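You operate a simulated robot arm through the tools that you are given. There is no shell and no other tool. Be economical: measure what you need, move in short steps, check, and stop when the job is done.

You are at the controls of a simulated robot arm. One attempt, no reset.

## Task
Take the green ring on the top of the steel table and put it away in the red parts bin. Put the 20 A fuse from the top of the steel table on the top of the grey stand and the 6 A fuse on the top of the white table. Put the white cap on the left shelf. Turn the number two red handle to 5. Put the G 3/4 brass fitting from the top of the wooden bench in the yellow parts bin and the G 1/2 brass fitting on the wall shelf under the tags. Take the pass tag and leave it on top of the blue gauge. The order is free. Set down upright: fuse, white cap.

Only the result counts: the job must be done as asked and must still hold three seconds after the hand-in. Knocking over, shifting, dropping, spilling or breaking anything else fails it. Lids that push on must go on centred and level and be pressed home; caps that screw on are set level and turned clockwise until they are tight.

## Robot
A 7-joint arm with a fingered hand on a trunk, on a base that drives. Base frame: it is fixed to the floor where the robot stands at the start and does not move with it; the origin is under the middle of the robot, x ahead of it, y to its left, z up. Lengths are in cm, angles in rad, forces in N, time in s.
With the tool pointing down near the work surface it reaches from about 40 to 74 cm from the robot's upright axis, wherever it stands. Its first joint turns from -2.897 to 2.897 rad. Places, roughly: blue gauge [25, 675, 100]; brass fitting [50, 550, 100]; fuse [50, 0, 100]; green ring (4x4x2 cm) [50, -10, 90]; left shelf (15x34 cm) [-40, -92, 80]; number two red handle [30, 490, 90]; pass tag [25, 575, 100]; red parts bin inside (30x24 cm) [32, 570, 30]; top of the grey stand [60, 60, 80]; top of the white table [50, 250, 70]; wall shelf under the tags (92x25 cm) [-418, 762, 96]; white cap (5x4x6 cm) [50, 50, 90]; yellow parts bin inside (30x24 cm) [32, 616, 30]. Payload 3.4 kg.
Tool frame: the origin (TCP) lies between the finger pads and is the grasp point; the fingertips stand 2.5 cm ahead of it; z points along the fingers, y is the line along which they close. Largest opening 8.8 cm; the body of the gripper starts 2.9 cm behind the TCP. The gripper is a hand of 3 fingers: y runs from the thumb to the fingers, the wrist lies at [-1.3, -10.6, -17.4] in the tool frame.
Orientation is that of the tool frame in the base frame, as a unit quaternion [w, x, y, z]. With the fingers straight down and the wrist toward the robot, the tool's x, y and z point along [0, 1, 0], [1, 0, 0] and [0, 0, -1] of the base frame.

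## Interface
- The arm moves only by the tool send_rows. Its arguments are lists of equal length, an entry for each row: "delta_pos": the shift along the tool's x, y, z in cm, a list of three; "rotation": the turn, a rotation vector about the tool's x, y, z in rad, a list of three. In form: {"delta_pos": [[x, y, z], ...], "rotation": [[rx, ry, rz], ...]}. A call has 1 to 8 rows; each row shifts and turns the commanded pose from where the row before left it, along the tool's axes as they then stand. A row lasts 0.2 s, in which the tool goes at most 5 cm and 0.15 rad; a call with a longer step from one row to the next is refused whole. Where a pose cannot be reached the arm comes as near as it can. A force on the tool above 40 N (or 10 N above the force at the start of the call, whichever is more), or a blocked arm, ends the call early, and 0.2 s more pass. In this call time passes only in rows, and 0.2 s behind the last. It gives the time, the measured TCP pose, the force on the tool (base axes), the opening and the grip force at its end, in the units of the frame above (readings bear some noise), with the torque about the TCP (base axes, N m) and any sound that the robot's microphone picked up, and new pictures: "show" is both (left out), scene, wrist or none.
- Cameras (640 x 400 px; columns grow to the right, rows downward): "scene" is now at [1.75, 14.91, 149.99]; the picture's right is [-0.12, -0.99, 0.00], its down [-0.73, 0.09, -0.68] and it looks along [0.68, -0.08, -0.73] (base axes); focal length 268 px, centre (320, 200). "wrist" rides on the gripper at [5.8, -8.5, -9.9] in the tool frame; the picture's right is [-0.67, 0.35, -0.66], its down [-0.69, -0.63, 0.37] and it looks along [-0.29, 0.69, 0.66] (tool axes); focal length 261 px, centre (320, 200). There is no depth. A picture from a camera that has moved, and an enlarged one, comes with that camera's place and axes in the base frame and with its lens.
- slide_trunk(by): slides the trunk up (or, below 0, down) by that many cm; the arm and the scene camera ride with it, the base frame stays. It gives what a move gives, with no picture.
- base_move(legs): drives the robot by 1 to 6 legs, each [ahead, left, turn to the left] in cm, cm and rad, along the robot's own axes; the way and the turn of a leg run together, so that a leg with both is an arc; at most 150 cm and 3.142 rad a leg. The arm and the cameras ride along, it lands a little off, and it stops where it bumps. It gives what a move gives, and a new picture of the scene camera.
- finger_targets(index, middle, thumb_bend, thumb_turn): sets how far each is bent, from 0 (flat) to 100 (curled in); at 30 the hand is open as for a grip, at 70 the pads meet at the TCP. One left out holds its place. A second passes; each finger stops where it meets its share of the squeeze, and holds until it gets a number again. It is the only way to open and close the hand. It gives what a move gives, with no picture; readings hold the bend of each and the force on the fingers (four entries, about 0 where the hand has none), thumb and palm. thumb_turn goes from beside the hand (0) to across from the fingers (100), as for a grip.
- aim_head(pan, tilt): turns the head with the scene camera to pan (to the left, within 2.705 rad either way) and tilt (down, from -0.506 to 1.204), counted from straight ahead of the robot. It gives what a move gives, and a new picture of the scene camera.
- inspect(camera, box): a new picture of the part [left, top, right, bottom] of that camera's present view, enlarged. The clock stands still meanwhile.
- job_done(): hands the job in; it is judged then, once.

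Go step by step. Nothing tells you exact positions but the pictures and the camera data: compare them with the known pose of the tool, close in by small moves and look again before you grip or let go. The budget is 217 turns and 260 pictures, counting those below and the enlarged ones. Unless the task says otherwise, let go and move clear before handing in.

The tools are called after "Call:" as name(argument=value, ...) on one line, values as JSON. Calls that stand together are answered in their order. send_rows: Moves the arm, as the interface text tells. Its arguments: {"type":"object","properties":{"delta_pos":{"type":"array"},"rotation":{"type":"array"},"show":{"type":"string","enum":["both","scene","wrist","none"]}},"required":["delta_pos","rotation"]} The other tools are called the same way: slide_trunk (by) slides the trunk up or down; finger_targets (index, middle, thumb_bend, thumb_turn) moves the fingers one by one; base_move (legs) drives the base; aim_head (pan, tilt) turns the head that bears the scene camera; inspect (camera, box) takes an enlarged picture of a part of a camera's view; job_done () hands the job in.

At the start:

```text
t: 0.0
ee_pos: [44.68, 13.15, 116.27]
tcp_rot: [0.0, 0.708, 0.707, 0.0]
ft_force: [0.0, -0.8, -0.2]
wrist_torque: [0.0, -0.01, -0.02]
gripper_width: 8.77
grasp_force: 0.2
shape: jaw
bend: [30.0, 30.0, 30.0, 98.0]
finger forces: [0.0, 0.0, 0.1, 0.0, 0.1, 0.0]
trunk travel left (down, up): [-52.5, 6.5]
robot x, y, heading: [-0.09, 0.21, -0.005]
head pan, tilt: [-0.12, 0.822]
```

scene: 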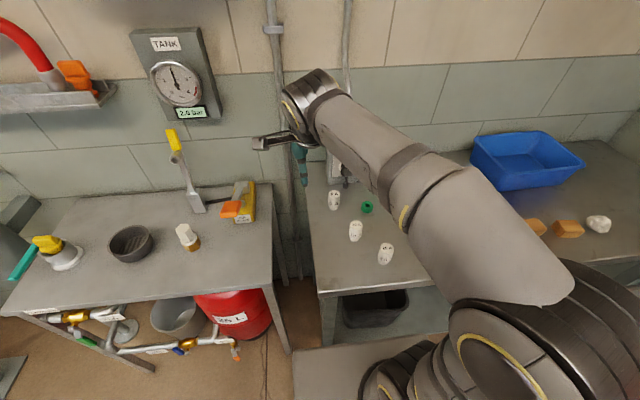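
wrist: 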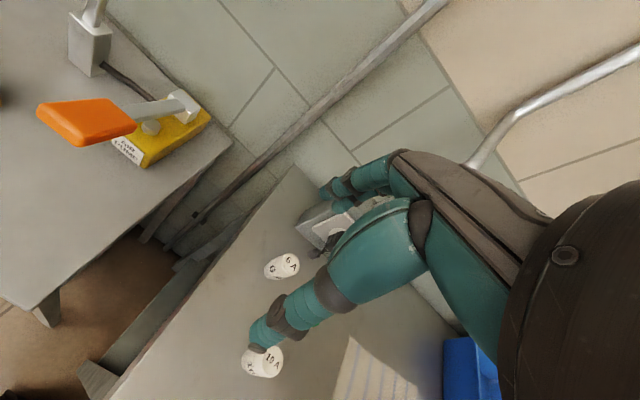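

I see a table ahead with three white fuses and a green ring, and a second grey table on the left with a small white-topped object. I'll enlarge both parts to read the labels.

Call:
inspect(camera="scene", box=[280, 150, 440, 300])

Call:
inspect(camera="scene", box=[0, 120, 280, 380])

```text
2.67 times, centred on (360, 225) of scene
camera zoom: at [1.75, 14.91, 149.99], right [-0.12, -0.99, 0.0], down [-0.73, 0.09, -0.68], along [0.68, -0.08, -0.73], focal length 716 px, centre (213, 133)
```

zoom: 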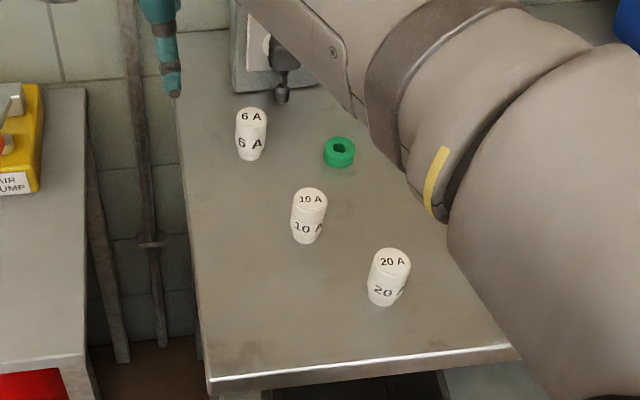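

```text
1.54 times, centred on (140, 250) of scene
camera zoom: at [1.75, 14.91, 149.99], right [-0.12, -0.99, 0.0], down [-0.73, 0.09, -0.68], along [0.68, -0.08, -0.73], focal length 413 px, centre (597, 123)
```

zoom: 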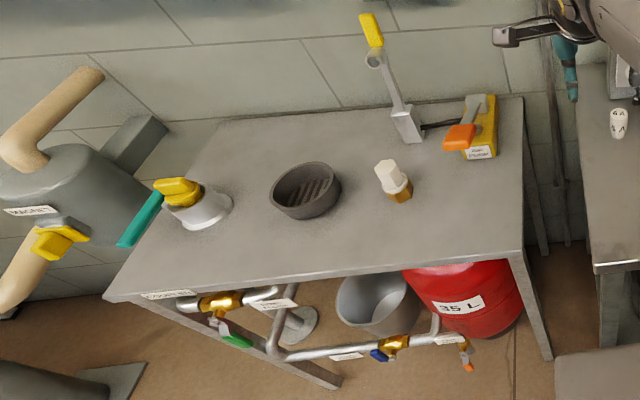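

The fuses read 6 A, 10 A and 20 A from far to near, at about (55, 4.5), (43.5, 0.3) and (35.4, -5.4); the ring is near (53, -5.3). The 20 A fuse is too close to the robot, so I'll look to the right and left before driving.

Call:
aim_head(pan=-2.0, tilt=0.7)

Call:
aim_head(pan=1.3, tilt=0.5)

Call:
aim_head(pan=2.6, tilt=0.5)

```text
t: 1.9
ee_pos: [44.59, 13.29, 116.32]
tcp_rot: [0.0, 0.707, 0.707, 0.0]
ft_force: [-0.2, -0.4, 0.2]
wrist_torque: [0.0, -0.02, -0.02]
gripper_width: 8.77
grasp_force: 0.0
shape: jaw
bend: [30.0, 30.0, 30.0, 98.0]
finger forces: [0.0, 0.0, 0.1, 0.1, 0.1, 0.0]
trunk travel left (down, up): [-52.5, 6.5]
robot x, y, heading: [0.09, 0.2, -0.004]
head pan, tilt: [-2.0, 0.7]
camera scene: at [-9.69, 8.14, 150.99], right [-0.91, 0.42, 0.0], down [0.27, 0.59, -0.76], along [-0.32, -0.7, -0.64], focal length 268 px, centre (320, 200)
```

scene: 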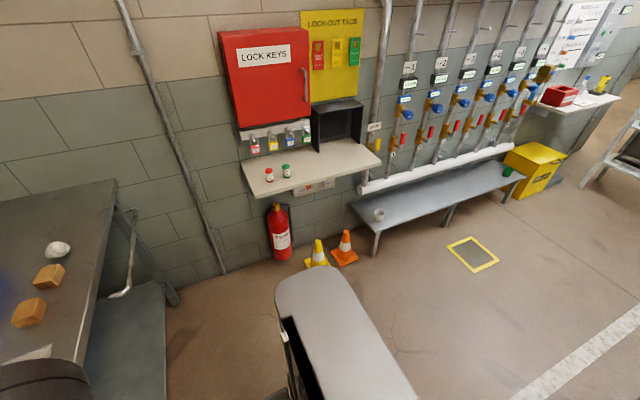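

```text
t: 4.7
ee_pos: [44.76, 13.24, 116.3]
tcp_rot: [0.0, 0.707, 0.707, -0.001]
ft_force: [0.4, -0.1, 0.1]
wrist_torque: [0.02, 0.04, 0.01]
gripper_width: 8.78
grasp_force: 0.0
shape: jaw
bend: [30.0, 30.0, 30.0, 98.0]
finger forces: [0.1, 0.0, 0.0, 0.0, 0.1, 0.0]
trunk travel left (down, up): [-52.5, 6.5]
robot x, y, heading: [0.17, 0.17, -0.003]
head pan, tilt: [1.3, 0.499]
camera scene: at [-3.72, 24.63, 152.76], right [0.96, -0.27, 0.0], down [-0.13, -0.46, -0.88], along [0.23, 0.85, -0.48], focal length 268 px, centre (320, 200)
```

scene: 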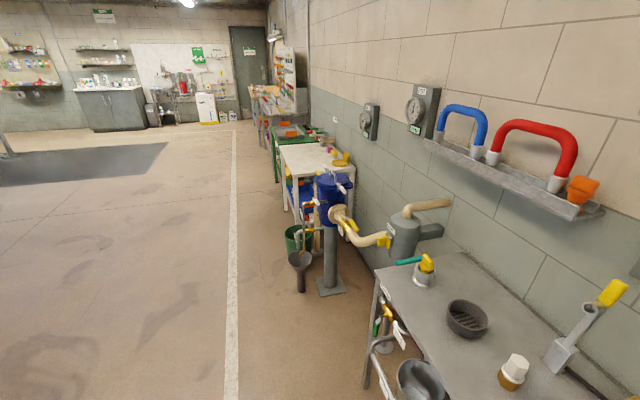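

```text
t: 6.1
ee_pos: [44.7, 13.18, 116.34]
tcp_rot: [0.0, 0.707, 0.707, 0.0]
ft_force: [0.3, 0.3, 0.2]
wrist_torque: [-0.04, 0.0, 0.0]
gripper_width: 8.74
grasp_force: 0.0
shape: jaw
bend: [30.0, 30.0, 30.0, 98.0]
finger forces: [0.0, 0.0, 0.1, 0.0, 0.1, 0.1]
trunk travel left (down, up): [-52.5, 6.5]
robot x, y, heading: [-0.06, 0.1, 0.001]
head pan, tilt: [2.601, 0.499]
camera scene: at [-13.95, 20.56, 152.76], right [0.52, 0.86, 0.0], down [0.41, -0.25, -0.88], along [-0.75, 0.45, -0.48], focal length 268 px, centre (320, 200)
```

scene: 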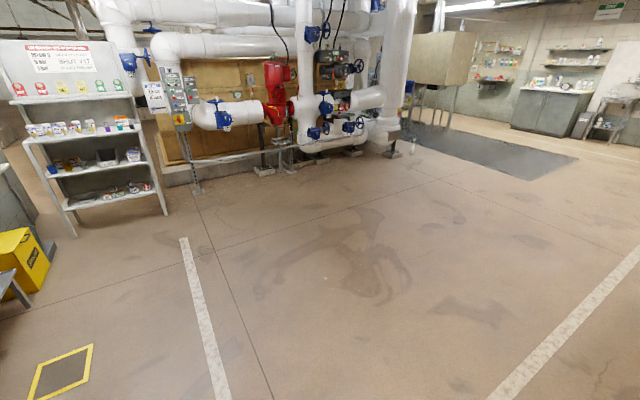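

The left shelf is the one under the LOCK KEYS box to the right behind; the floor behind me is clear. I'll back up 12 cm and shift left 10 cm so both the fuses and the stand are in reach, and aim the head back at the work.

Call:
base_move(legs=[[-12, 10, 0]])

Call:
aim_head(pan=0.1, tilt=0.8)

```text
t: 7.5
ee_pos: [32.61, 23.31, 116.36]
tcp_rot: [0.0, 0.706, 0.708, 0.0]
ft_force: [0.1, 0.6, 0.2]
wrist_torque: [-0.02, -0.01, -0.03]
gripper_width: 8.76
grasp_force: 0.1
shape: jaw
bend: [30.0, 30.0, 30.0, 98.0]
finger forces: [0.0, 0.0, 0.1, 0.1, 0.0, 0.0]
trunk travel left (down, up): [-52.5, 6.5]
robot x, y, heading: [-12.11, 10.42, 0.002]
head pan, tilt: [2.601, 0.499]
camera scene: at [-26.03, 30.62, 152.75], right [0.51, 0.86, 0.0], down [0.41, -0.25, -0.88], along [-0.75, 0.45, -0.48], focal length 268 px, centre (320, 200)
```

scene: 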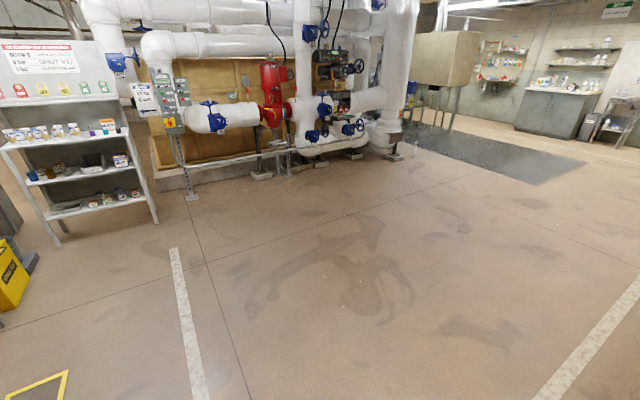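

```text
t: 9.8
ee_pos: [32.54, 23.24, 116.37]
tcp_rot: [0.001, 0.707, 0.707, -0.001]
ft_force: [0.2, -0.7, 0.4]
wrist_torque: [-0.02, 0.01, -0.01]
gripper_width: 8.74
grasp_force: 0.0
shape: jaw
bend: [30.0, 30.0, 30.0, 98.0]
finger forces: [0.1, 0.1, 0.0, 0.0, 0.2, 0.1]
trunk travel left (down, up): [-52.5, 6.5]
robot x, y, heading: [-12.24, 9.78, 0.004]
head pan, tilt: [0.099, 0.799]
camera scene: at [-10.13, 26.69, 150.17], right [0.1, -0.99, 0.0], down [-0.71, -0.07, -0.7], along [0.69, 0.07, -0.72], focal length 268 px, centre (320, 200)
```

scene: 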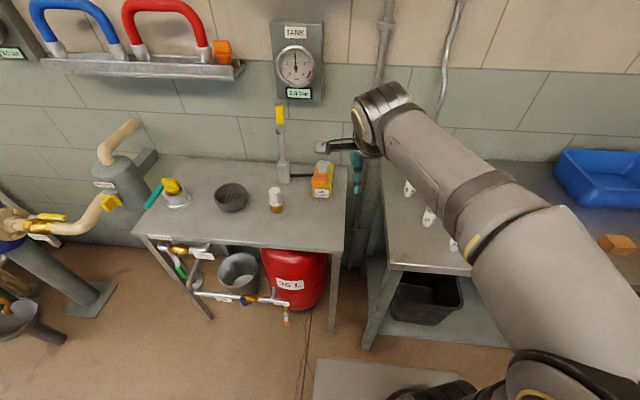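

The arm hides the fuses from this angle. I'll carry the hand over the 20 A fuse at height and check with the wrist camera.

Call:
send_rows(delta_pos=[[-4.7, 0.4, 0], [-4.7, 0.4, 0], [-4.7, 0.4, 0], [-4.7, 0.4, 0], [-4.7, 0.4, 0], [-4.5, 0.4, 1]], rotation=[[0, 0, 0], [0, 0, 0], [0, 0, 0], [0, 0, 0], [0, 0, 0], [0, 0, 0]])

```text
t: 11.2
ee_pos: [34.91, -4.57, 115.42]
tcp_rot: [0.0, 0.707, 0.708, 0.0]
ft_force: [0.9, -0.4, -0.4]
wrist_torque: [0.03, 0.01, -0.04]
gripper_width: 8.77
grasp_force: 0.1
shape: jaw
bend: [30.0, 30.0, 30.0, 98.0]
finger forces: [0.0, 0.0, 0.1, 0.1, 0.0, 0.0]
trunk travel left (down, up): [-52.5, 6.5]
robot x, y, heading: [-12.04, 10.38, -0.003]
head pan, tilt: [0.099, 0.799]
camera scene: at [-10.1, 26.65, 150.17], right [0.1, -0.99, 0.0], down [-0.71, -0.07, -0.7], along [0.69, 0.07, -0.72], focal length 268 px, centre (320, 200)
camera wrist: at [26.55, 1.08, 125.31], right [0.35, -0.67, 0.66], down [-0.63, -0.69, -0.37], along [0.69, -0.28, -0.66], focal length 261 px, centre (320, 200)
```

scene: 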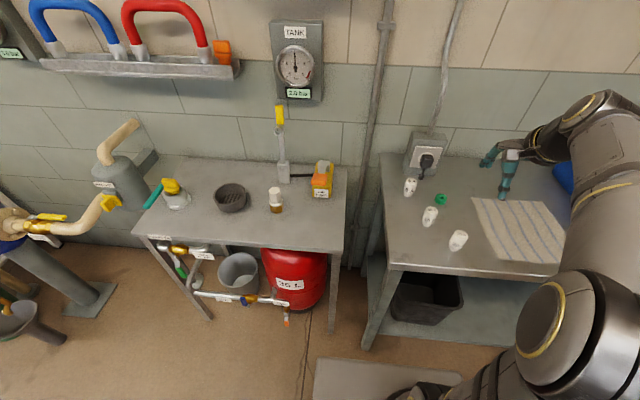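
wrist: 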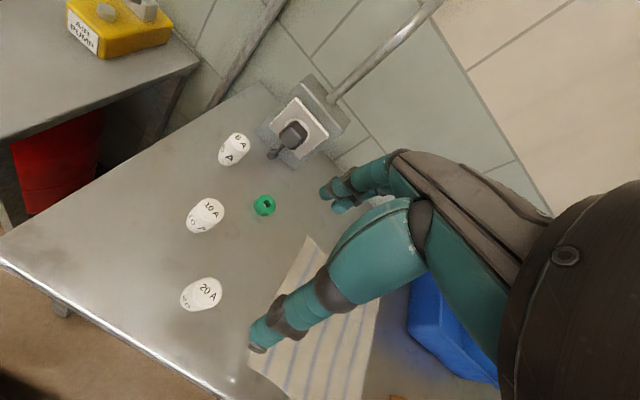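

The view is good: the table top is at about z 85 and the 20 A fuse stands near (36.7, -6.4). I'll go down above it and look again.

Call:
send_rows(delta_pos=[[-0.6, 0.6, 4.5], [-0.6, 0.6, 4.5], [-0.6, 0.6, 4.5]], rotation=[[0, 0, 0], [0, 0, 0], [0, 0, 0]])

```text
t: 12.0
ee_pos: [36.72, -6.5, 101.84]
tcp_rot: [0.0, 0.707, 0.708, -0.001]
ft_force: [-0.8, -0.7, -0.4]
wrist_torque: [0.03, -0.02, 0.0]
gripper_width: 8.77
grasp_force: 0.1
shape: jaw
bend: [30.0, 30.0, 30.0, 98.0]
finger forces: [0.1, 0.0, 0.0, 0.0, 0.1, 0.0]
trunk travel left (down, up): [-52.5, 6.5]
robot x, y, heading: [-12.0, 9.91, -0.001]
head pan, tilt: [0.099, 0.799]
camera scene: at [-10.1, 26.67, 150.17], right [0.1, -0.99, 0.0], down [-0.71, -0.07, -0.7], along [0.69, 0.07, -0.72], focal length 268 px, centre (320, 200)
camera wrist: at [28.41, -0.73, 111.74], right [0.35, -0.67, 0.66], down [-0.63, -0.69, -0.37], along [0.7, -0.28, -0.66], focal length 261 px, centre (320, 200)
```

scene: 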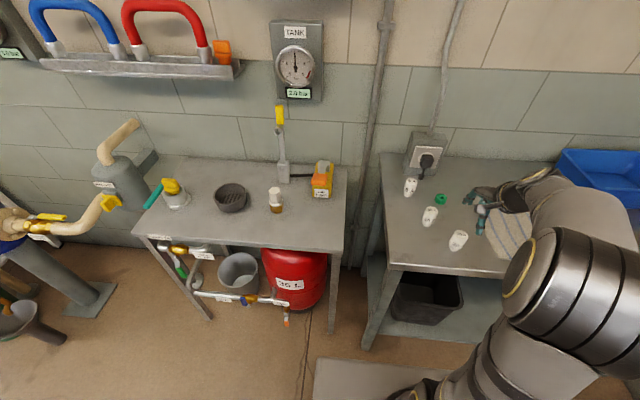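
wrist: 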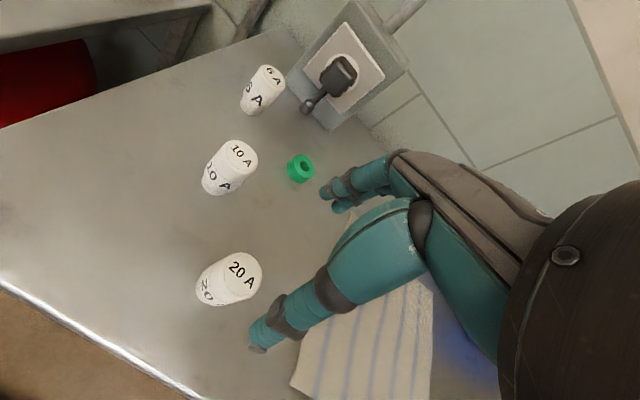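

The fuse axis lines up at about (37.3, -6.6), with a good gap for the fingers. I'll go down to grip height and look with the wrist camera.

Call:
send_rows(delta_pos=[[-0.1, 0.5, 4.2], [0, 0, 4.2], [0, 0, 3.6]], rotation=[[0, 0, 0], [0, 0, 0], [0, 0, 0]])

```text
t: 12.8
ee_pos: [37.33, -6.55, 90.25]
tcp_rot: [0.004, 0.707, 0.707, 0.002]
ft_force: [-1.9, 0.5, 28.8]
wrist_torque: [-0.19, -1.07, -0.04]
gripper_width: 8.67
grasp_force: 0.0
shape: jaw
bend: [30.0, 30.0, 30.0, 98.0]
finger forces: [0.8, 22.8, 0.0, 0.0, 4.6, 0.0]
trunk travel left (down, up): [-52.5, 6.5]
robot x, y, heading: [-11.97, 9.73, -0.001]
head pan, tilt: [0.099, 0.799]
camera scene: at [-10.54, 26.8, 150.23], right [0.1, -0.99, 0.0], down [-0.71, -0.07, -0.7], along [0.7, 0.07, -0.71], focal length 268 px, centre (320, 200)
camera wrist: at [28.82, -0.77, 100.13], right [0.34, -0.67, 0.66], down [-0.63, -0.69, -0.37], along [0.7, -0.29, -0.65], focal length 261 px, centre (320, 200)
```

scene: 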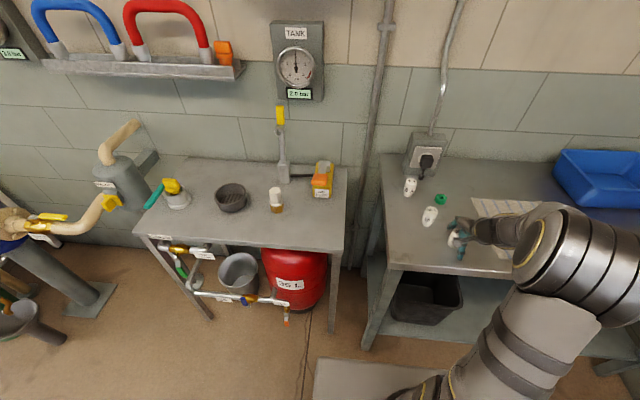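
wrist: 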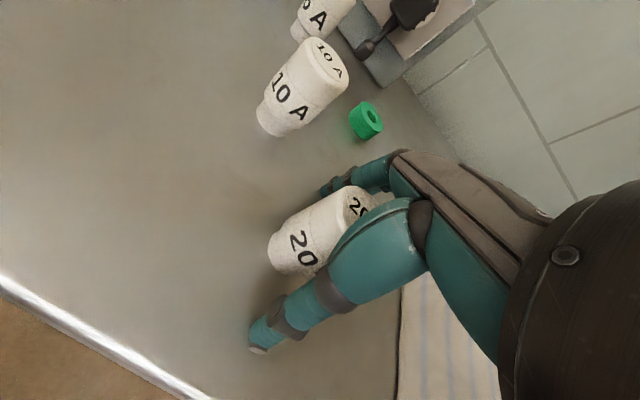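

The fuse stands between thumb and fingers and a fingertip just touched the table, so the top is at about z 87.5. I'll lift slightly and close the fingers.

Call:
send_rows(delta_pos=[[0, 0, -0.8]], rotation=[[0, 0, 0]], show="none")

Call:
finger_targets(index=70, middle=70, thumb_bend=70)

Call:
inspect(camera="wrist", box=[160, 80, 480, 400])

```text
t: 13.2
ee_pos: [37.35, -6.46, 90.56]
tcp_rot: [-0.001, 0.707, 0.707, 0.0]
ft_force: [2.0, 0.1, 3.1]
wrist_torque: [-0.04, -0.18, 0.01]
gripper_width: 8.77
grasp_force: 0.2
shape: jaw
bend: [30.0, 29.0, 30.0, 98.0]
finger forces: [0.0, 2.8, 0.0, 0.1, 0.0, 0.0]
trunk travel left (down, up): [-52.5, 6.5]
robot x, y, heading: [-11.69, 10.16, 0.0]
head pan, tilt: [0.099, 0.799]
```

```text
t: 14.2
ee_pos: [37.35, -6.37, 90.92]
tcp_rot: [0.002, 0.706, 0.708, 0.0]
ft_force: [8.3, 2.0, 25.4]
wrist_torque: [-0.12, -1.23, 0.11]
gripper_width: 2.09
grasp_force: 20.6
shape: fingers
bend: [59.0, 39.0, 62.0, 97.0]
finger forces: [11.6, 22.2, 0.1, 0.1, 8.0, 0.0]
trunk travel left (down, up): [-52.5, 6.5]
robot x, y, heading: [-11.76, 10.1, 0.003]
head pan, tilt: [0.099, 0.799]
```

```text
1.25 times, centred on (320, 240) of wrist
camera zoom: at [28.94, -0.72, 100.74], right [0.35, -0.67, 0.66], down [-0.63, -0.69, -0.37], along [0.7, -0.29, -0.66], focal length 326 px, centre (320, 150)
```

zoom: 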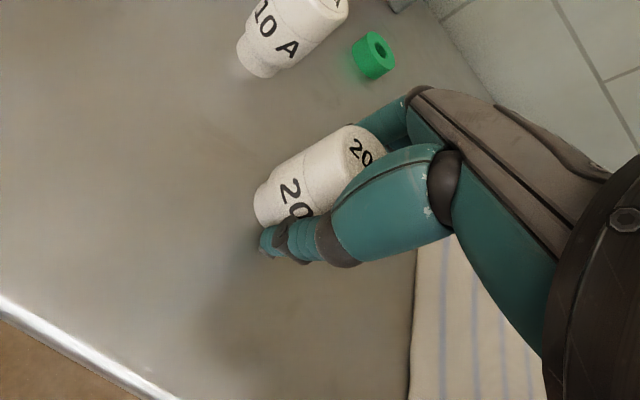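

The middle finger met the table while curling, so I gripped too low. I'll reopen, go up 1.3 cm and close again.

Call:
finger_targets(index=32, middle=32, thumb_bend=32)

Call:
send_rows(delta_pos=[[0, 0, -1.3]], rotation=[[0, 0, 0]], show="wrist")

Call:
finger_targets(index=70, middle=70, thumb_bend=70)

Call:
inspect(camera="wrist", box=[160, 80, 480, 400])

```text
t: 15.2
ee_pos: [37.12, -6.45, 90.54]
tcp_rot: [0.0, 0.707, 0.707, 0.0]
ft_force: [-1.8, 0.4, 10.2]
wrist_torque: [-0.11, -0.58, -0.06]
gripper_width: 7.52
grasp_force: 5.7
shape: fingers
bend: [34.0, 31.0, 32.0, 97.0]
finger forces: [0.1, 10.9, 0.0, 0.0, 0.0, 0.0]
trunk travel left (down, up): [-52.5, 6.5]
robot x, y, heading: [-12.13, 9.89, -0.0]
head pan, tilt: [0.099, 0.799]
```

```text
t: 15.6
ee_pos: [37.28, -6.61, 91.85]
tcp_rot: [0.0, 0.707, 0.707, 0.0]
ft_force: [-0.2, 0.0, 0.1]
wrist_torque: [0.0, -0.01, 0.0]
gripper_width: 8.02
grasp_force: 0.0
shape: fingers
bend: [32.0, 32.0, 32.0, 97.0]
finger forces: [0.1, 0.0, 0.0, 0.1, 0.2, 0.0]
trunk travel left (down, up): [-52.5, 6.5]
robot x, y, heading: [-11.81, 9.96, -0.003]
head pan, tilt: [0.099, 0.799]
camera wrist: at [28.95, -0.76, 101.82], right [0.35, -0.67, 0.65], down [-0.63, -0.69, -0.37], along [0.69, -0.28, -0.66], focal length 261 px, centre (320, 200)
```

wrist: 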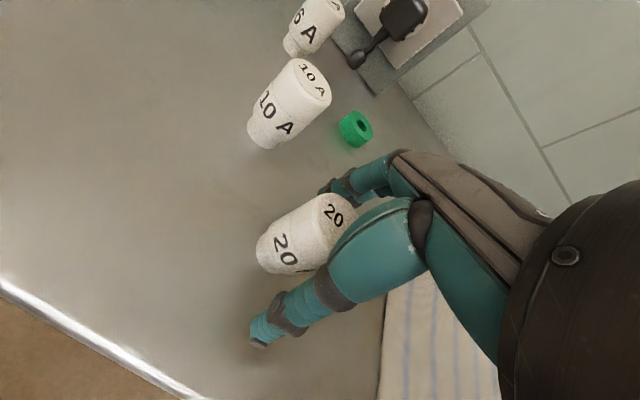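

```text
t: 16.6
ee_pos: [37.49, -6.47, 91.9]
tcp_rot: [0.0, 0.707, 0.707, -0.001]
ft_force: [-0.1, -0.7, 0.1]
wrist_torque: [-0.02, -0.01, 0.02]
gripper_width: 2.52
grasp_force: 8.5
shape: fingers
bend: [58.0, 68.0, 59.0, 97.0]
finger forces: [7.3, 1.5, 0.0, 0.0, 8.7, 0.0]
trunk travel left (down, up): [-52.5, 6.5]
robot x, y, heading: [-11.94, 10.32, -0.002]
head pan, tilt: [0.099, 0.799]
```

```text
1.25 times, centred on (320, 240) of wrist
camera zoom: at [28.98, -0.8, 101.88], right [0.35, -0.67, 0.66], down [-0.63, -0.69, -0.37], along [0.69, -0.28, -0.66], focal length 326 px, centre (320, 150)
```

zoom: 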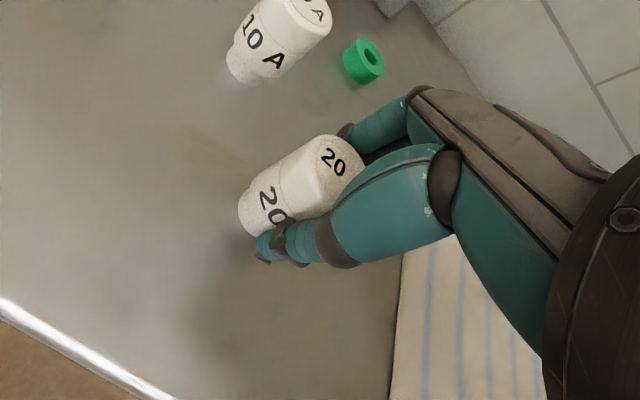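

The fuse sits about 1.2 cm toward the index side, so the middle finger slips past it. I'll open, shift the hand 1.2 cm along tool x, and close again.

Call:
finger_targets(index=32, middle=32, thumb_bend=32)

Call:
send_rows(delta_pos=[[1.2, 0, 0]], rotation=[[0, 0, 0]], show="none")

Call:
finger_targets(index=70, middle=70, thumb_bend=70)

Call:
inspect(camera="wrist", box=[160, 80, 480, 400])

```text
t: 17.6
ee_pos: [37.35, -6.61, 91.88]
tcp_rot: [0.0, 0.706, 0.708, -0.001]
ft_force: [0.1, -0.6, -0.3]
wrist_torque: [-0.02, 0.02, 0.02]
gripper_width: 8.0
grasp_force: 0.2
shape: fingers
bend: [32.0, 32.0, 32.0, 97.0]
finger forces: [0.0, 0.1, 0.0, 0.0, 0.0, 0.0]
trunk travel left (down, up): [-52.5, 6.5]
robot x, y, heading: [-11.85, 10.21, 0.001]
head pan, tilt: [0.099, 0.799]
```

```text
t: 18.0
ee_pos: [37.37, -5.44, 91.93]
tcp_rot: [0.0, 0.707, 0.707, 0.0]
ft_force: [0.1, 0.6, -0.3]
wrist_torque: [-0.03, -0.01, 0.04]
gripper_width: 8.03
grasp_force: 0.2
shape: fingers
bend: [32.0, 32.0, 32.0, 97.0]
finger forces: [0.0, 0.0, 0.0, 0.1, 0.1, 0.0]
trunk travel left (down, up): [-52.5, 6.5]
robot x, y, heading: [-11.79, 10.13, -0.001]
head pan, tilt: [0.099, 0.799]
```

```text
t: 19.0
ee_pos: [37.37, -5.46, 91.95]
tcp_rot: [0.0, 0.707, 0.707, 0.001]
ft_force: [0.5, -0.2, 0.7]
wrist_torque: [0.0, -0.01, -0.02]
gripper_width: 2.38
grasp_force: 11.5
shape: fingers
bend: [60.0, 63.0, 58.0, 96.0]
finger forces: [5.3, 6.1, 0.0, 0.0, 11.1, 0.0]
trunk travel left (down, up): [-52.5, 6.5]
robot x, y, heading: [-12.07, 9.87, 0.001]
head pan, tilt: [0.099, 0.799]
```

```text
1.25 times, centred on (320, 240) of wrist
camera zoom: at [29.0, 0.33, 101.89], right [0.35, -0.67, 0.66], down [-0.63, -0.69, -0.37], along [0.69, -0.28, -0.66], focal length 326 px, centre (320, 150)
```

zoom: 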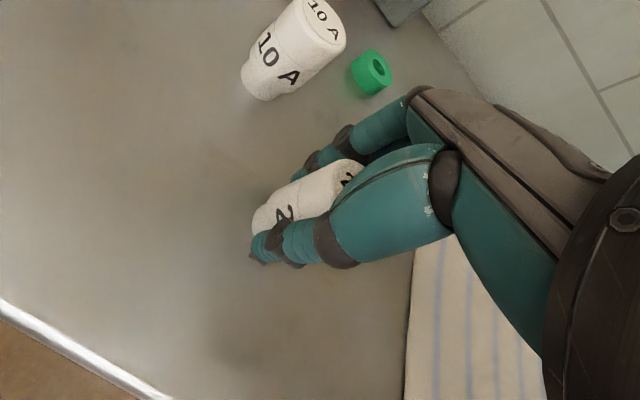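

Index, middle and thumb now share the grip evenly. I'll lift the fuse, see that it holds, and carry it over the free front-right part of the grey stand at about (41, 34).

Call:
send_rows(delta_pos=[[0, 0, -3], [0, 0, -4.5], [0, 0, -4.5], [0, 0, -4]], rotation=[[0, 0, 0], [0, 0, 0], [0, 0, 0], [0, 0, 0]], show="wrist")

Call:
send_rows(delta_pos=[[4.9, 0.5, 0], [4.9, 0.5, 0], [4.9, 0.5, 0], [4.9, 0.5, 0], [4.9, 0.5, 0], [4.9, 0.5, 0], [4.9, 0.5, 0], [4.9, 0.5, 0]], rotation=[[0, 0, 0], [0, 0, 0], [0, 0, 0], [0, 0, 0], [0, 0, 0], [0, 0, 0], [0, 0, 0], [0, 0, 0]])

```text
t: 20.0
ee_pos: [37.21, -5.41, 107.99]
tcp_rot: [0.0, 0.707, 0.707, -0.001]
ft_force: [0.1, -0.3, -1.6]
wrist_torque: [-0.02, -0.04, -0.02]
gripper_width: 2.35
grasp_force: 11.2
shape: fingers
bend: [61.0, 63.0, 58.0, 96.0]
finger forces: [5.5, 6.0, 0.0, 0.0, 11.0, 0.0]
trunk travel left (down, up): [-52.5, 6.5]
robot x, y, heading: [-12.16, 10.11, -0.004]
head pan, tilt: [0.099, 0.799]
camera wrist: at [28.85, 0.28, 117.94], right [0.35, -0.67, 0.66], down [-0.63, -0.69, -0.37], along [0.69, -0.29, -0.66], focal length 261 px, centre (320, 200)
```

wrist: 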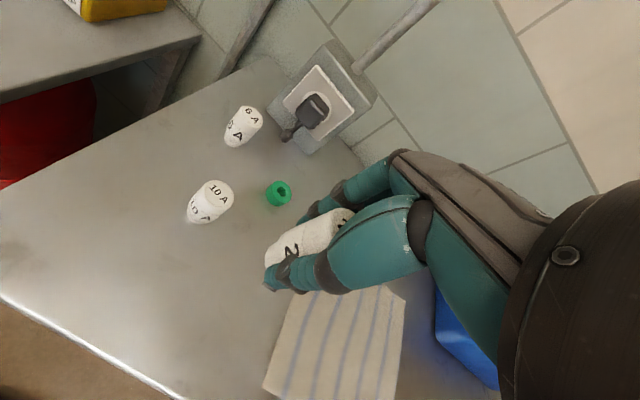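

```text
t: 21.8
ee_pos: [41.32, 33.87, 107.82]
tcp_rot: [0.0, 0.708, 0.707, 0.001]
ft_force: [-0.2, -0.1, -1.0]
wrist_torque: [0.0, 0.02, 0.02]
gripper_width: 2.35
grasp_force: 10.7
shape: fingers
bend: [61.0, 63.0, 58.0, 96.0]
finger forces: [5.3, 6.1, 0.1, 0.0, 10.7, 0.1]
trunk travel left (down, up): [-52.5, 6.5]
robot x, y, heading: [-11.65, 10.12, -0.003]
head pan, tilt: [0.099, 0.799]
camera scene: at [-10.09, 26.75, 150.16], right [0.1, -0.99, 0.0], down [-0.71, -0.07, -0.7], along [0.69, 0.07, -0.72], focal length 268 px, centre (320, 200)
camera wrist: at [33.0, 39.68, 117.78], right [0.35, -0.67, 0.66], down [-0.63, -0.69, -0.37], along [0.69, -0.29, -0.66], focal length 261 px, centre (320, 200)
```

scene: 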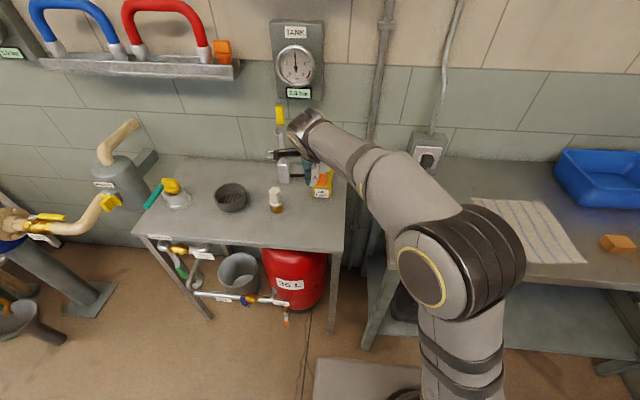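
wrist: 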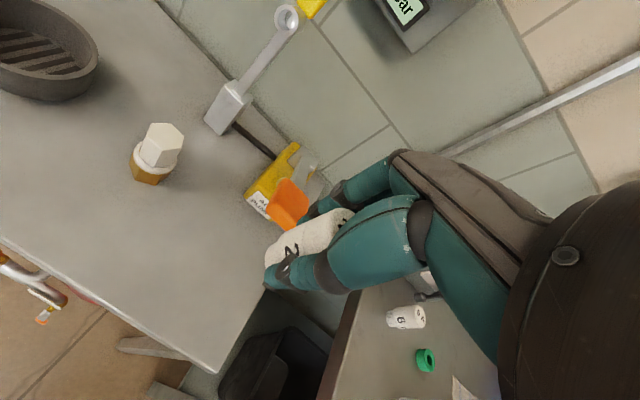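

The grip holds. I'll shift slightly further onto the stand and lower toward its top, then look.

Call:
send_rows(delta_pos=[[3, 2, 2], [0, 0, 4], [0, 0, 4]], rotation=[[0, 0, 0], [0, 0, 0], [0, 0, 0]])

```text
t: 22.6
ee_pos: [43.39, 36.9, 97.8]
tcp_rot: [0.001, 0.706, 0.708, 0.0]
ft_force: [0.1, -0.2, -0.7]
wrist_torque: [0.02, -0.03, 0.01]
gripper_width: 2.34
grasp_force: 10.9
shape: fingers
bend: [61.0, 63.0, 58.0, 96.0]
finger forces: [5.5, 6.0, 0.1, 0.0, 10.7, 0.0]
trunk travel left (down, up): [-52.5, 6.5]
robot x, y, heading: [-11.85, 10.05, -0.001]
head pan, tilt: [0.099, 0.799]
camera scene: at [-10.12, 26.69, 150.17], right [0.1, -0.99, 0.0], down [-0.71, -0.07, -0.7], along [0.69, 0.07, -0.72], focal length 268 px, centre (320, 200)
camera wrist: at [35.01, 42.61, 107.8], right [0.35, -0.67, 0.66], down [-0.63, -0.69, -0.37], along [0.7, -0.28, -0.66], focal length 261 px, centre (320, 200)
```

scene: 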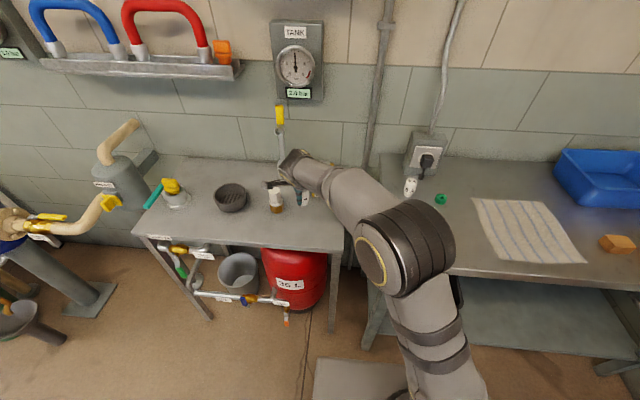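
wrist: 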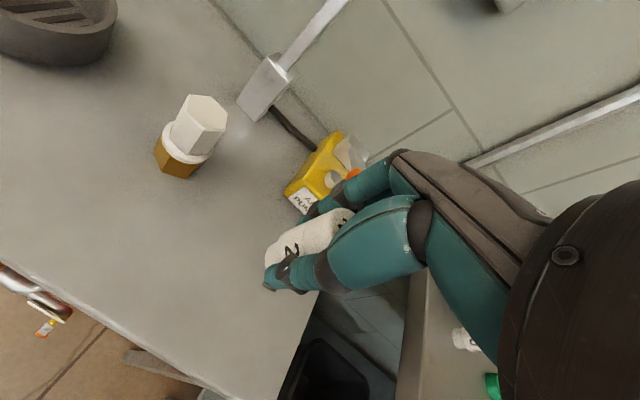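

The stand top is lower, at about z 78. The spot is clear and about 6 cm inside the front edge; I'll keep lowering.

Call:
send_rows(delta_pos=[[0, 1, 4], [0, 0, 4], [0, 0, 2]], rotation=[[0, 0, 0], [0, 0, 0], [0, 0, 0]])

Call:
inspect(camera="scene", box=[240, 140, 360, 260])

```text
t: 23.4
ee_pos: [44.29, 36.89, 87.73]
tcp_rot: [0.0, 0.706, 0.708, 0.0]
ft_force: [0.9, -0.2, -0.5]
wrist_torque: [0.04, -0.02, -0.02]
gripper_width: 2.33
grasp_force: 11.2
shape: fingers
bend: [61.0, 63.0, 58.0, 96.0]
finger forces: [5.5, 6.2, 0.0, 0.0, 10.7, 0.0]
trunk travel left (down, up): [-52.5, 6.5]
robot x, y, heading: [-11.86, 10.24, -0.002]
head pan, tilt: [0.099, 0.799]
camera scene: at [-10.12, 26.7, 150.17], right [0.1, -0.99, 0.0], down [-0.71, -0.07, -0.7], along [0.69, 0.07, -0.72], focal length 268 px, centre (320, 200)
camera wrist: at [35.96, 42.59, 97.82], right [0.35, -0.67, 0.66], down [-0.63, -0.69, -0.37], along [0.69, -0.28, -0.66], focal length 261 px, centre (320, 200)
```

scene: 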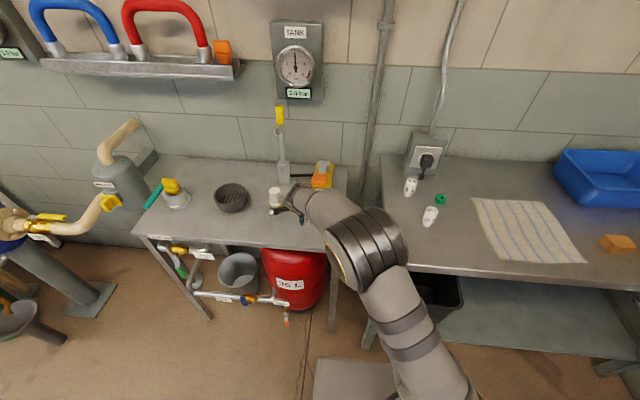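
wrist: 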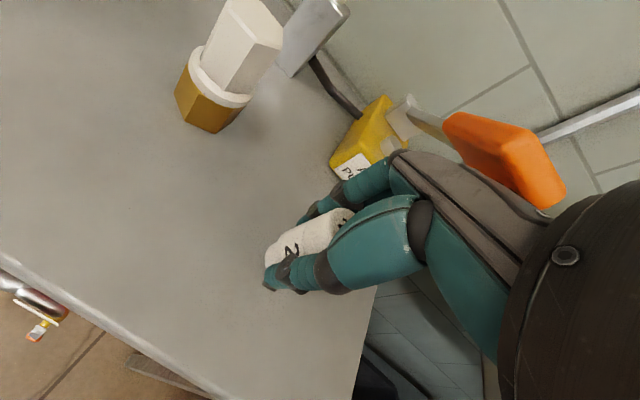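

```text
3.33 times, centred on (300, 200) of scene
camera zoom: at [-10.12, 26.7, 150.17], right [0.1, -0.99, 0.0], down [-0.71, -0.07, -0.7], along [0.69, 0.07, -0.72], focal length 894 px, centre (387, 200)
```

zoom: 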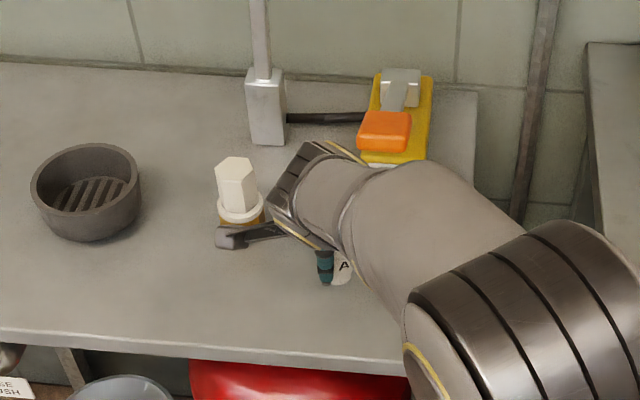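

The pump's orange handle leans out to about (51, 33, 96), near the back of the hand, so I'll draw back a centimetre while lowering, then feel for the surface.

Call:
send_rows(delta_pos=[[0, -1.2, 0.5], [0, 0, 1.2], [0, 0, 1.0]], rotation=[[0, 0, 0], [0, 0, 0], [0, 0, 0]], show="none")

Call:
inspect(camera="wrist", box=[120, 100, 600, 400])

```text
t: 24.2
ee_pos: [43.14, 36.71, 85.17]
tcp_rot: [0.0, 0.706, 0.708, 0.0]
ft_force: [0.1, 0.1, -1.0]
wrist_torque: [0.02, 0.0, -0.01]
gripper_width: 2.34
grasp_force: 11.1
shape: fingers
bend: [61.0, 63.0, 58.0, 96.0]
finger forces: [5.5, 6.1, 0.0, 0.0, 10.7, 0.0]
trunk travel left (down, up): [-52.5, 6.5]
robot x, y, heading: [-12.25, 10.07, -0.001]
head pan, tilt: [0.099, 0.799]
```

```text
1.33 times, centred on (360, 250) of wrist
camera zoom: at [34.75, 42.53, 95.16], right [0.35, -0.67, 0.66], down [-0.63, -0.69, -0.37], along [0.69, -0.28, -0.66], focal length 348 px, centre (267, 133)
```

zoom: 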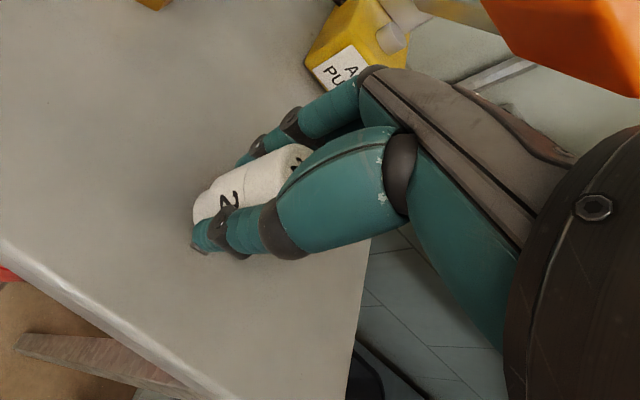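

Nothing touches yet. I'll keep feeling downward in small steps.

Call:
send_rows(delta_pos=[[0, 0, 0.5], [0, 0, 0.5], [0, 0, 0.5]], rotation=[[0, 0, 0], [0, 0, 0], [0, 0, 0]], show="none")

Call:
send_rows(delta_pos=[[0, 0, 0.4], [0, 0, 0.4]], rotation=[[0, 0, 0], [0, 0, 0]], show="wrist")

```text
t: 25.0
ee_pos: [43.19, 36.81, 83.82]
tcp_rot: [0.0, 0.707, 0.708, 0.001]
ft_force: [-1.0, 0.1, 6.2]
wrist_torque: [-0.05, -0.04, 0.01]
gripper_width: 2.32
grasp_force: 11.8
shape: fingers
bend: [61.0, 64.0, 58.0, 95.0]
finger forces: [5.8, 6.7, 0.0, 0.0, 11.8, 0.1]
trunk travel left (down, up): [-52.5, 6.5]
robot x, y, heading: [-12.21, 10.03, 0.004]
head pan, tilt: [0.099, 0.799]
```

```text
t: 25.6
ee_pos: [43.08, 36.76, 83.13]
tcp_rot: [0.0, 0.707, 0.707, 0.0]
ft_force: [-1.8, 0.1, 11.3]
wrist_torque: [-0.02, 0.05, 0.02]
gripper_width: 1.95
grasp_force: 10.4
shape: fingers
bend: [63.0, 65.0, 61.0, 96.0]
finger forces: [4.3, 6.0, 0.0, 0.0, 10.7, 0.0]
trunk travel left (down, up): [-52.5, 6.5]
robot x, y, heading: [-11.98, 9.29, -0.001]
head pan, tilt: [0.099, 0.799]
camera wrist: at [34.69, 42.48, 92.99], right [0.35, -0.67, 0.66], down [-0.63, -0.69, -0.37], along [0.7, -0.28, -0.66], focal length 261 px, centre (320, 200)
```

wrist: 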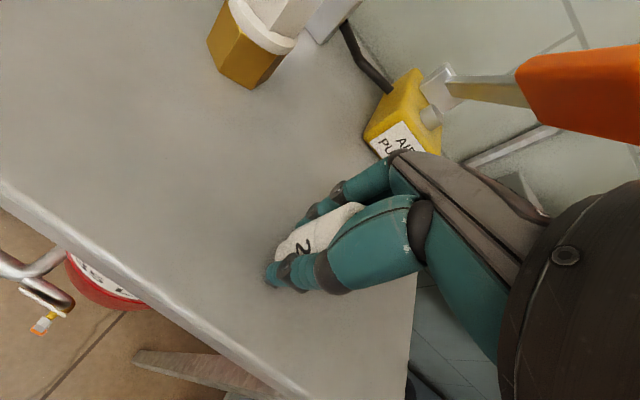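

The fuse has touched the stand top and slid a little in the grip. I'll ease up slightly, open, and check that it stands.

Call:
send_rows(delta_pos=[[0, 0, -0.4]], rotation=[[0, 0, 0]], show="none")

Call:
finger_targets(index=45, middle=45, thumb_bend=45)

Call:
finger_targets(index=30, middle=30, thumb_bend=30)

Call:
send_rows(delta_pos=[[0, 0, -4], [0, 0, -4], [0, 0, -4], [0, 0, -4]], rotation=[[0, 0, 0], [0, 0, 0], [0, 0, 0], [0, 0, 0]])

```text
t: 26.0
ee_pos: [43.17, 36.67, 83.27]
tcp_rot: [0.0, 0.707, 0.707, -0.001]
ft_force: [0.2, 0.0, -1.0]
wrist_torque: [-0.03, 0.01, 0.04]
gripper_width: 1.96
grasp_force: 10.2
shape: fingers
bend: [63.0, 65.0, 61.0, 96.0]
finger forces: [5.7, 5.1, 0.0, 0.0, 9.4, 0.0]
trunk travel left (down, up): [-52.5, 6.5]
robot x, y, heading: [-11.99, 9.83, 0.001]
head pan, tilt: [0.099, 0.799]
```

```text
t: 27.0
ee_pos: [43.16, 36.82, 83.21]
tcp_rot: [0.001, 0.708, 0.707, 0.0]
ft_force: [0.1, 0.3, 0.5]
wrist_torque: [-0.01, 0.01, 0.01]
gripper_width: 5.21
grasp_force: 0.0
shape: fingers
bend: [45.0, 45.0, 45.0, 97.0]
finger forces: [0.0, 0.1, 0.0, 0.1, 0.1, 0.0]
trunk travel left (down, up): [-52.5, 6.5]
robot x, y, heading: [-11.79, 10.19, 0.001]
head pan, tilt: [0.099, 0.799]
```

```text
t: 28.0
ee_pos: [43.14, 36.86, 83.3]
tcp_rot: [-0.001, 0.706, 0.708, -0.001]
ft_force: [0.1, -0.5, 0.9]
wrist_torque: [-0.01, 0.01, 0.02]
gripper_width: 8.44
grasp_force: 0.1
shape: fingers
bend: [30.0, 30.0, 30.0, 97.0]
finger forces: [0.0, 0.0, 0.1, 0.0, 0.1, 0.0]
trunk travel left (down, up): [-52.5, 6.5]
robot x, y, heading: [-11.67, 10.1, 0.002]
head pan, tilt: [0.099, 0.799]
```

```text
t: 29.0
ee_pos: [42.98, 36.84, 99.29]
tcp_rot: [0.0, 0.706, 0.708, 0.0]
ft_force: [-0.2, 0.2, 0.5]
wrist_torque: [-0.01, 0.03, -0.01]
gripper_width: 8.46
grasp_force: 0.1
shape: fingers
bend: [30.0, 30.0, 30.0, 97.0]
finger forces: [0.0, 0.0, 0.0, 0.0, 0.0, 0.0]
trunk travel left (down, up): [-52.5, 6.5]
robot x, y, heading: [-12.19, 10.2, 0.003]
head pan, tilt: [0.099, 0.799]
camera scene: at [-10.14, 26.68, 150.16], right [0.1, -0.99, 0.0], down [-0.71, -0.07, -0.7], along [0.69, 0.07, -0.72], focal length 268 px, centre (320, 200)
camera wrist: at [34.65, 42.54, 109.31], right [0.35, -0.67, 0.66], down [-0.63, -0.69, -0.37], along [0.69, -0.28, -0.66], focal length 261 px, centre (320, 200)
```

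scene: 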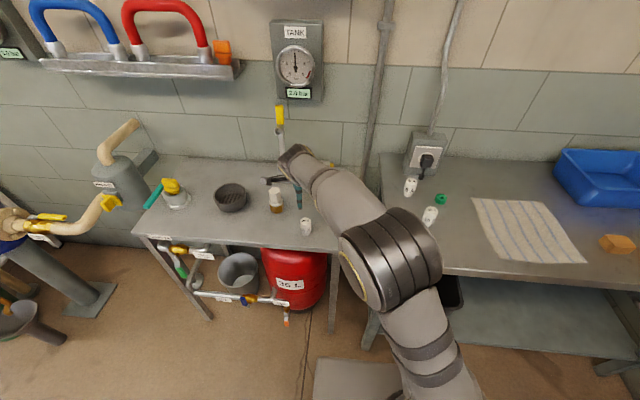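
wrist: 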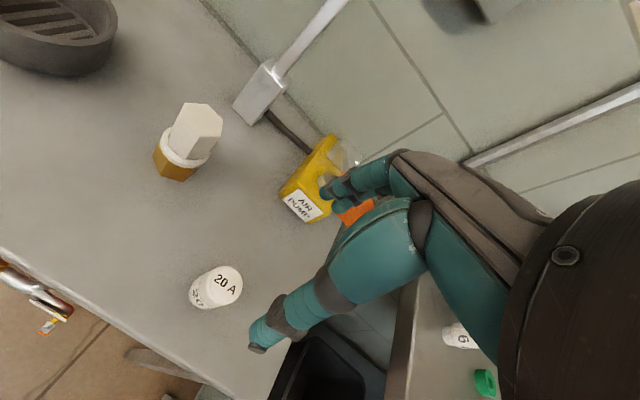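

The 20 A fuse stands upright on the grey stand. Next is the white cap, so I'll look closely at it.

Call:
inspect(camera="wrist", box=[130, 80, 250, 200])

Call:
inspect(camera="scene", box=[250, 170, 330, 240])

```text
3.33 times, centred on (190, 140) of wrist
camera zoom: at [34.65, 42.54, 109.31], right [0.35, -0.67, 0.66], down [-0.63, -0.69, -0.37], along [0.69, -0.28, -0.66], focal length 869 px, centre (753, 400)
```

zoom: 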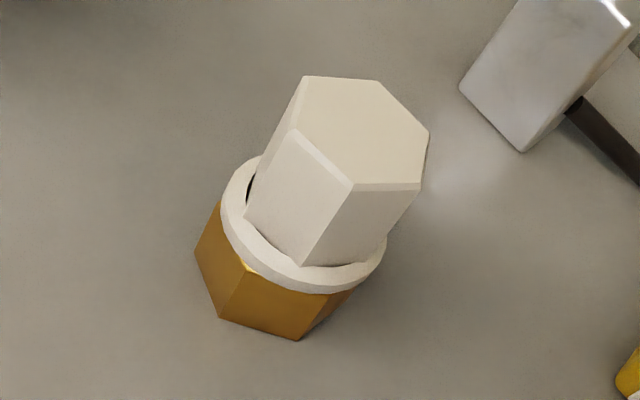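

```text
5.71 times, centred on (290, 205) of scene
camera zoom: at [-10.14, 26.68, 150.16], right [0.1, -0.99, 0.0], down [-0.71, -0.07, -0.7], along [0.69, 0.07, -0.72], focal length 1534 px, centre (491, 171)
```

zoom: 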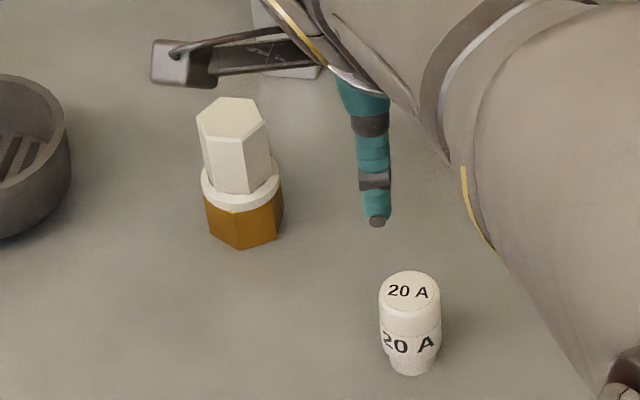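

The cap is the white hex piece with its flange, seated in a brass nut; its axis is near (52.7, 48.4) and its top near z 88. I'll raise the hand, then drive left and turn 0.34 rad, which squares the hand to the hex flats.

Call:
send_rows(delta_pos=[[0, 0, -4], [0, 0, -4]], rotation=[[0, 0, 0], [0, 0, 0]], show="none")

Call:
base_move(legs=[[0, 14, 0], [0, 0, 0.34]])

```text
t: 29.6
ee_pos: [43.04, 36.94, 107.32]
tcp_rot: [0.0, 0.706, 0.708, 0.001]
ft_force: [1.1, 0.2, 0.2]
wrist_torque: [0.01, -0.01, -0.03]
gripper_width: 8.47
grasp_force: 0.1
shape: fingers
bend: [30.0, 30.0, 30.0, 97.0]
finger forces: [0.0, 0.1, 0.0, 0.0, 0.0, 0.1]
trunk travel left (down, up): [-52.5, 6.5]
robot x, y, heading: [-12.37, 10.24, 0.001]
head pan, tilt: [0.099, 0.799]
```

```text
t: 32.0
ee_pos: [31.0, 67.78, 107.21]
tcp_rot: [0.0, 0.577, 0.817, 0.0]
ft_force: [-0.3, 0.8, -0.4]
wrist_torque: [0.0, -0.01, 0.01]
gripper_width: 8.47
grasp_force: 0.1
shape: fingers
bend: [30.0, 30.0, 30.0, 97.0]
finger forces: [0.0, 0.0, 0.0, 0.1, 0.0, 0.1]
trunk travel left (down, up): [-52.5, 6.5]
robot x, y, heading: [-12.06, 24.1, 0.34]
head pan, tilt: [0.099, 0.799]
camera scene: at [-15.8, 40.43, 150.16], right [0.43, -0.9, 0.0], down [-0.65, -0.31, -0.7], along [0.63, 0.3, -0.72], focal length 268 px, centre (320, 200)
```

scene: 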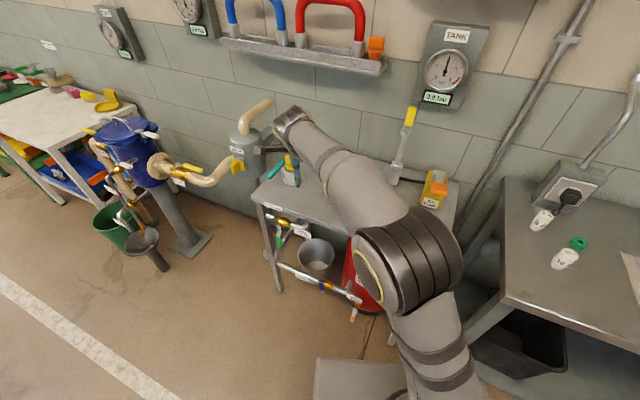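

The hand is now rotated 0.34 rad. I'll bring it above the cap and look with the wrist camera.

Call:
send_rows(delta_pos=[[-4.25, 2.3, 1], [-4.25, 2.3, 1], [-4.25, 2.3, 1], [-4.25, 2.3, 1], [-4.25, 2.3, 1], [-4.25, 2.3, 1]], rotation=[[0, 0, 0], [0, 0, 0], [0, 0, 0], [0, 0, 0], [0, 0, 0], [0, 0, 0]])

```text
t: 33.4
ee_pos: [52.59, 48.27, 101.12]
tcp_rot: [0.0, 0.577, 0.817, 0.0]
ft_force: [-1.0, 0.8, 0.0]
wrist_torque: [0.04, 0.01, 0.0]
gripper_width: 8.43
grasp_force: 0.1
shape: fingers
bend: [30.0, 30.0, 30.0, 97.0]
finger forces: [0.1, 0.1, 0.1, 0.1, 0.0, 0.1]
trunk travel left (down, up): [-52.5, 6.5]
robot x, y, heading: [-11.97, 24.12, 0.339]
head pan, tilt: [0.099, 0.799]
camera scene: at [-15.73, 40.4, 150.17], right [0.43, -0.9, 0.0], down [-0.65, -0.31, -0.7], along [0.63, 0.3, -0.72], focal length 268 px, centre (320, 200)
camera wrist: at [42.81, 50.82, 111.22], right [0.55, -0.51, 0.66], down [-0.36, -0.86, -0.37], along [0.75, -0.04, -0.66], focal length 261 px, centre (320, 200)
```

scene: 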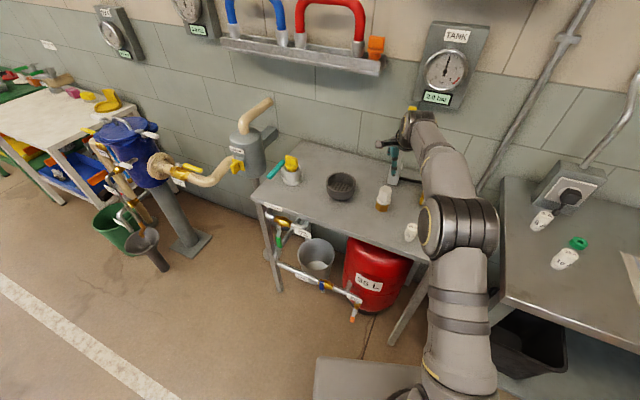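
wrist: 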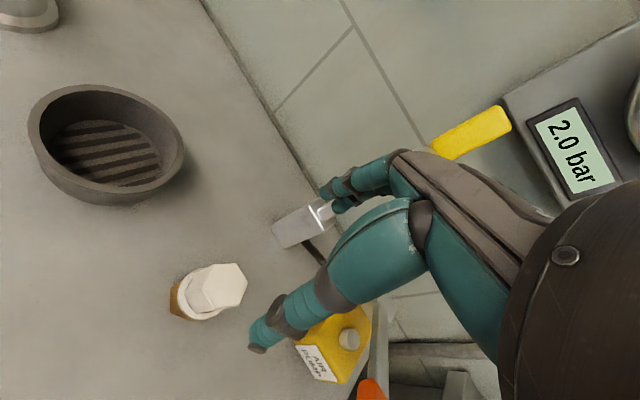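

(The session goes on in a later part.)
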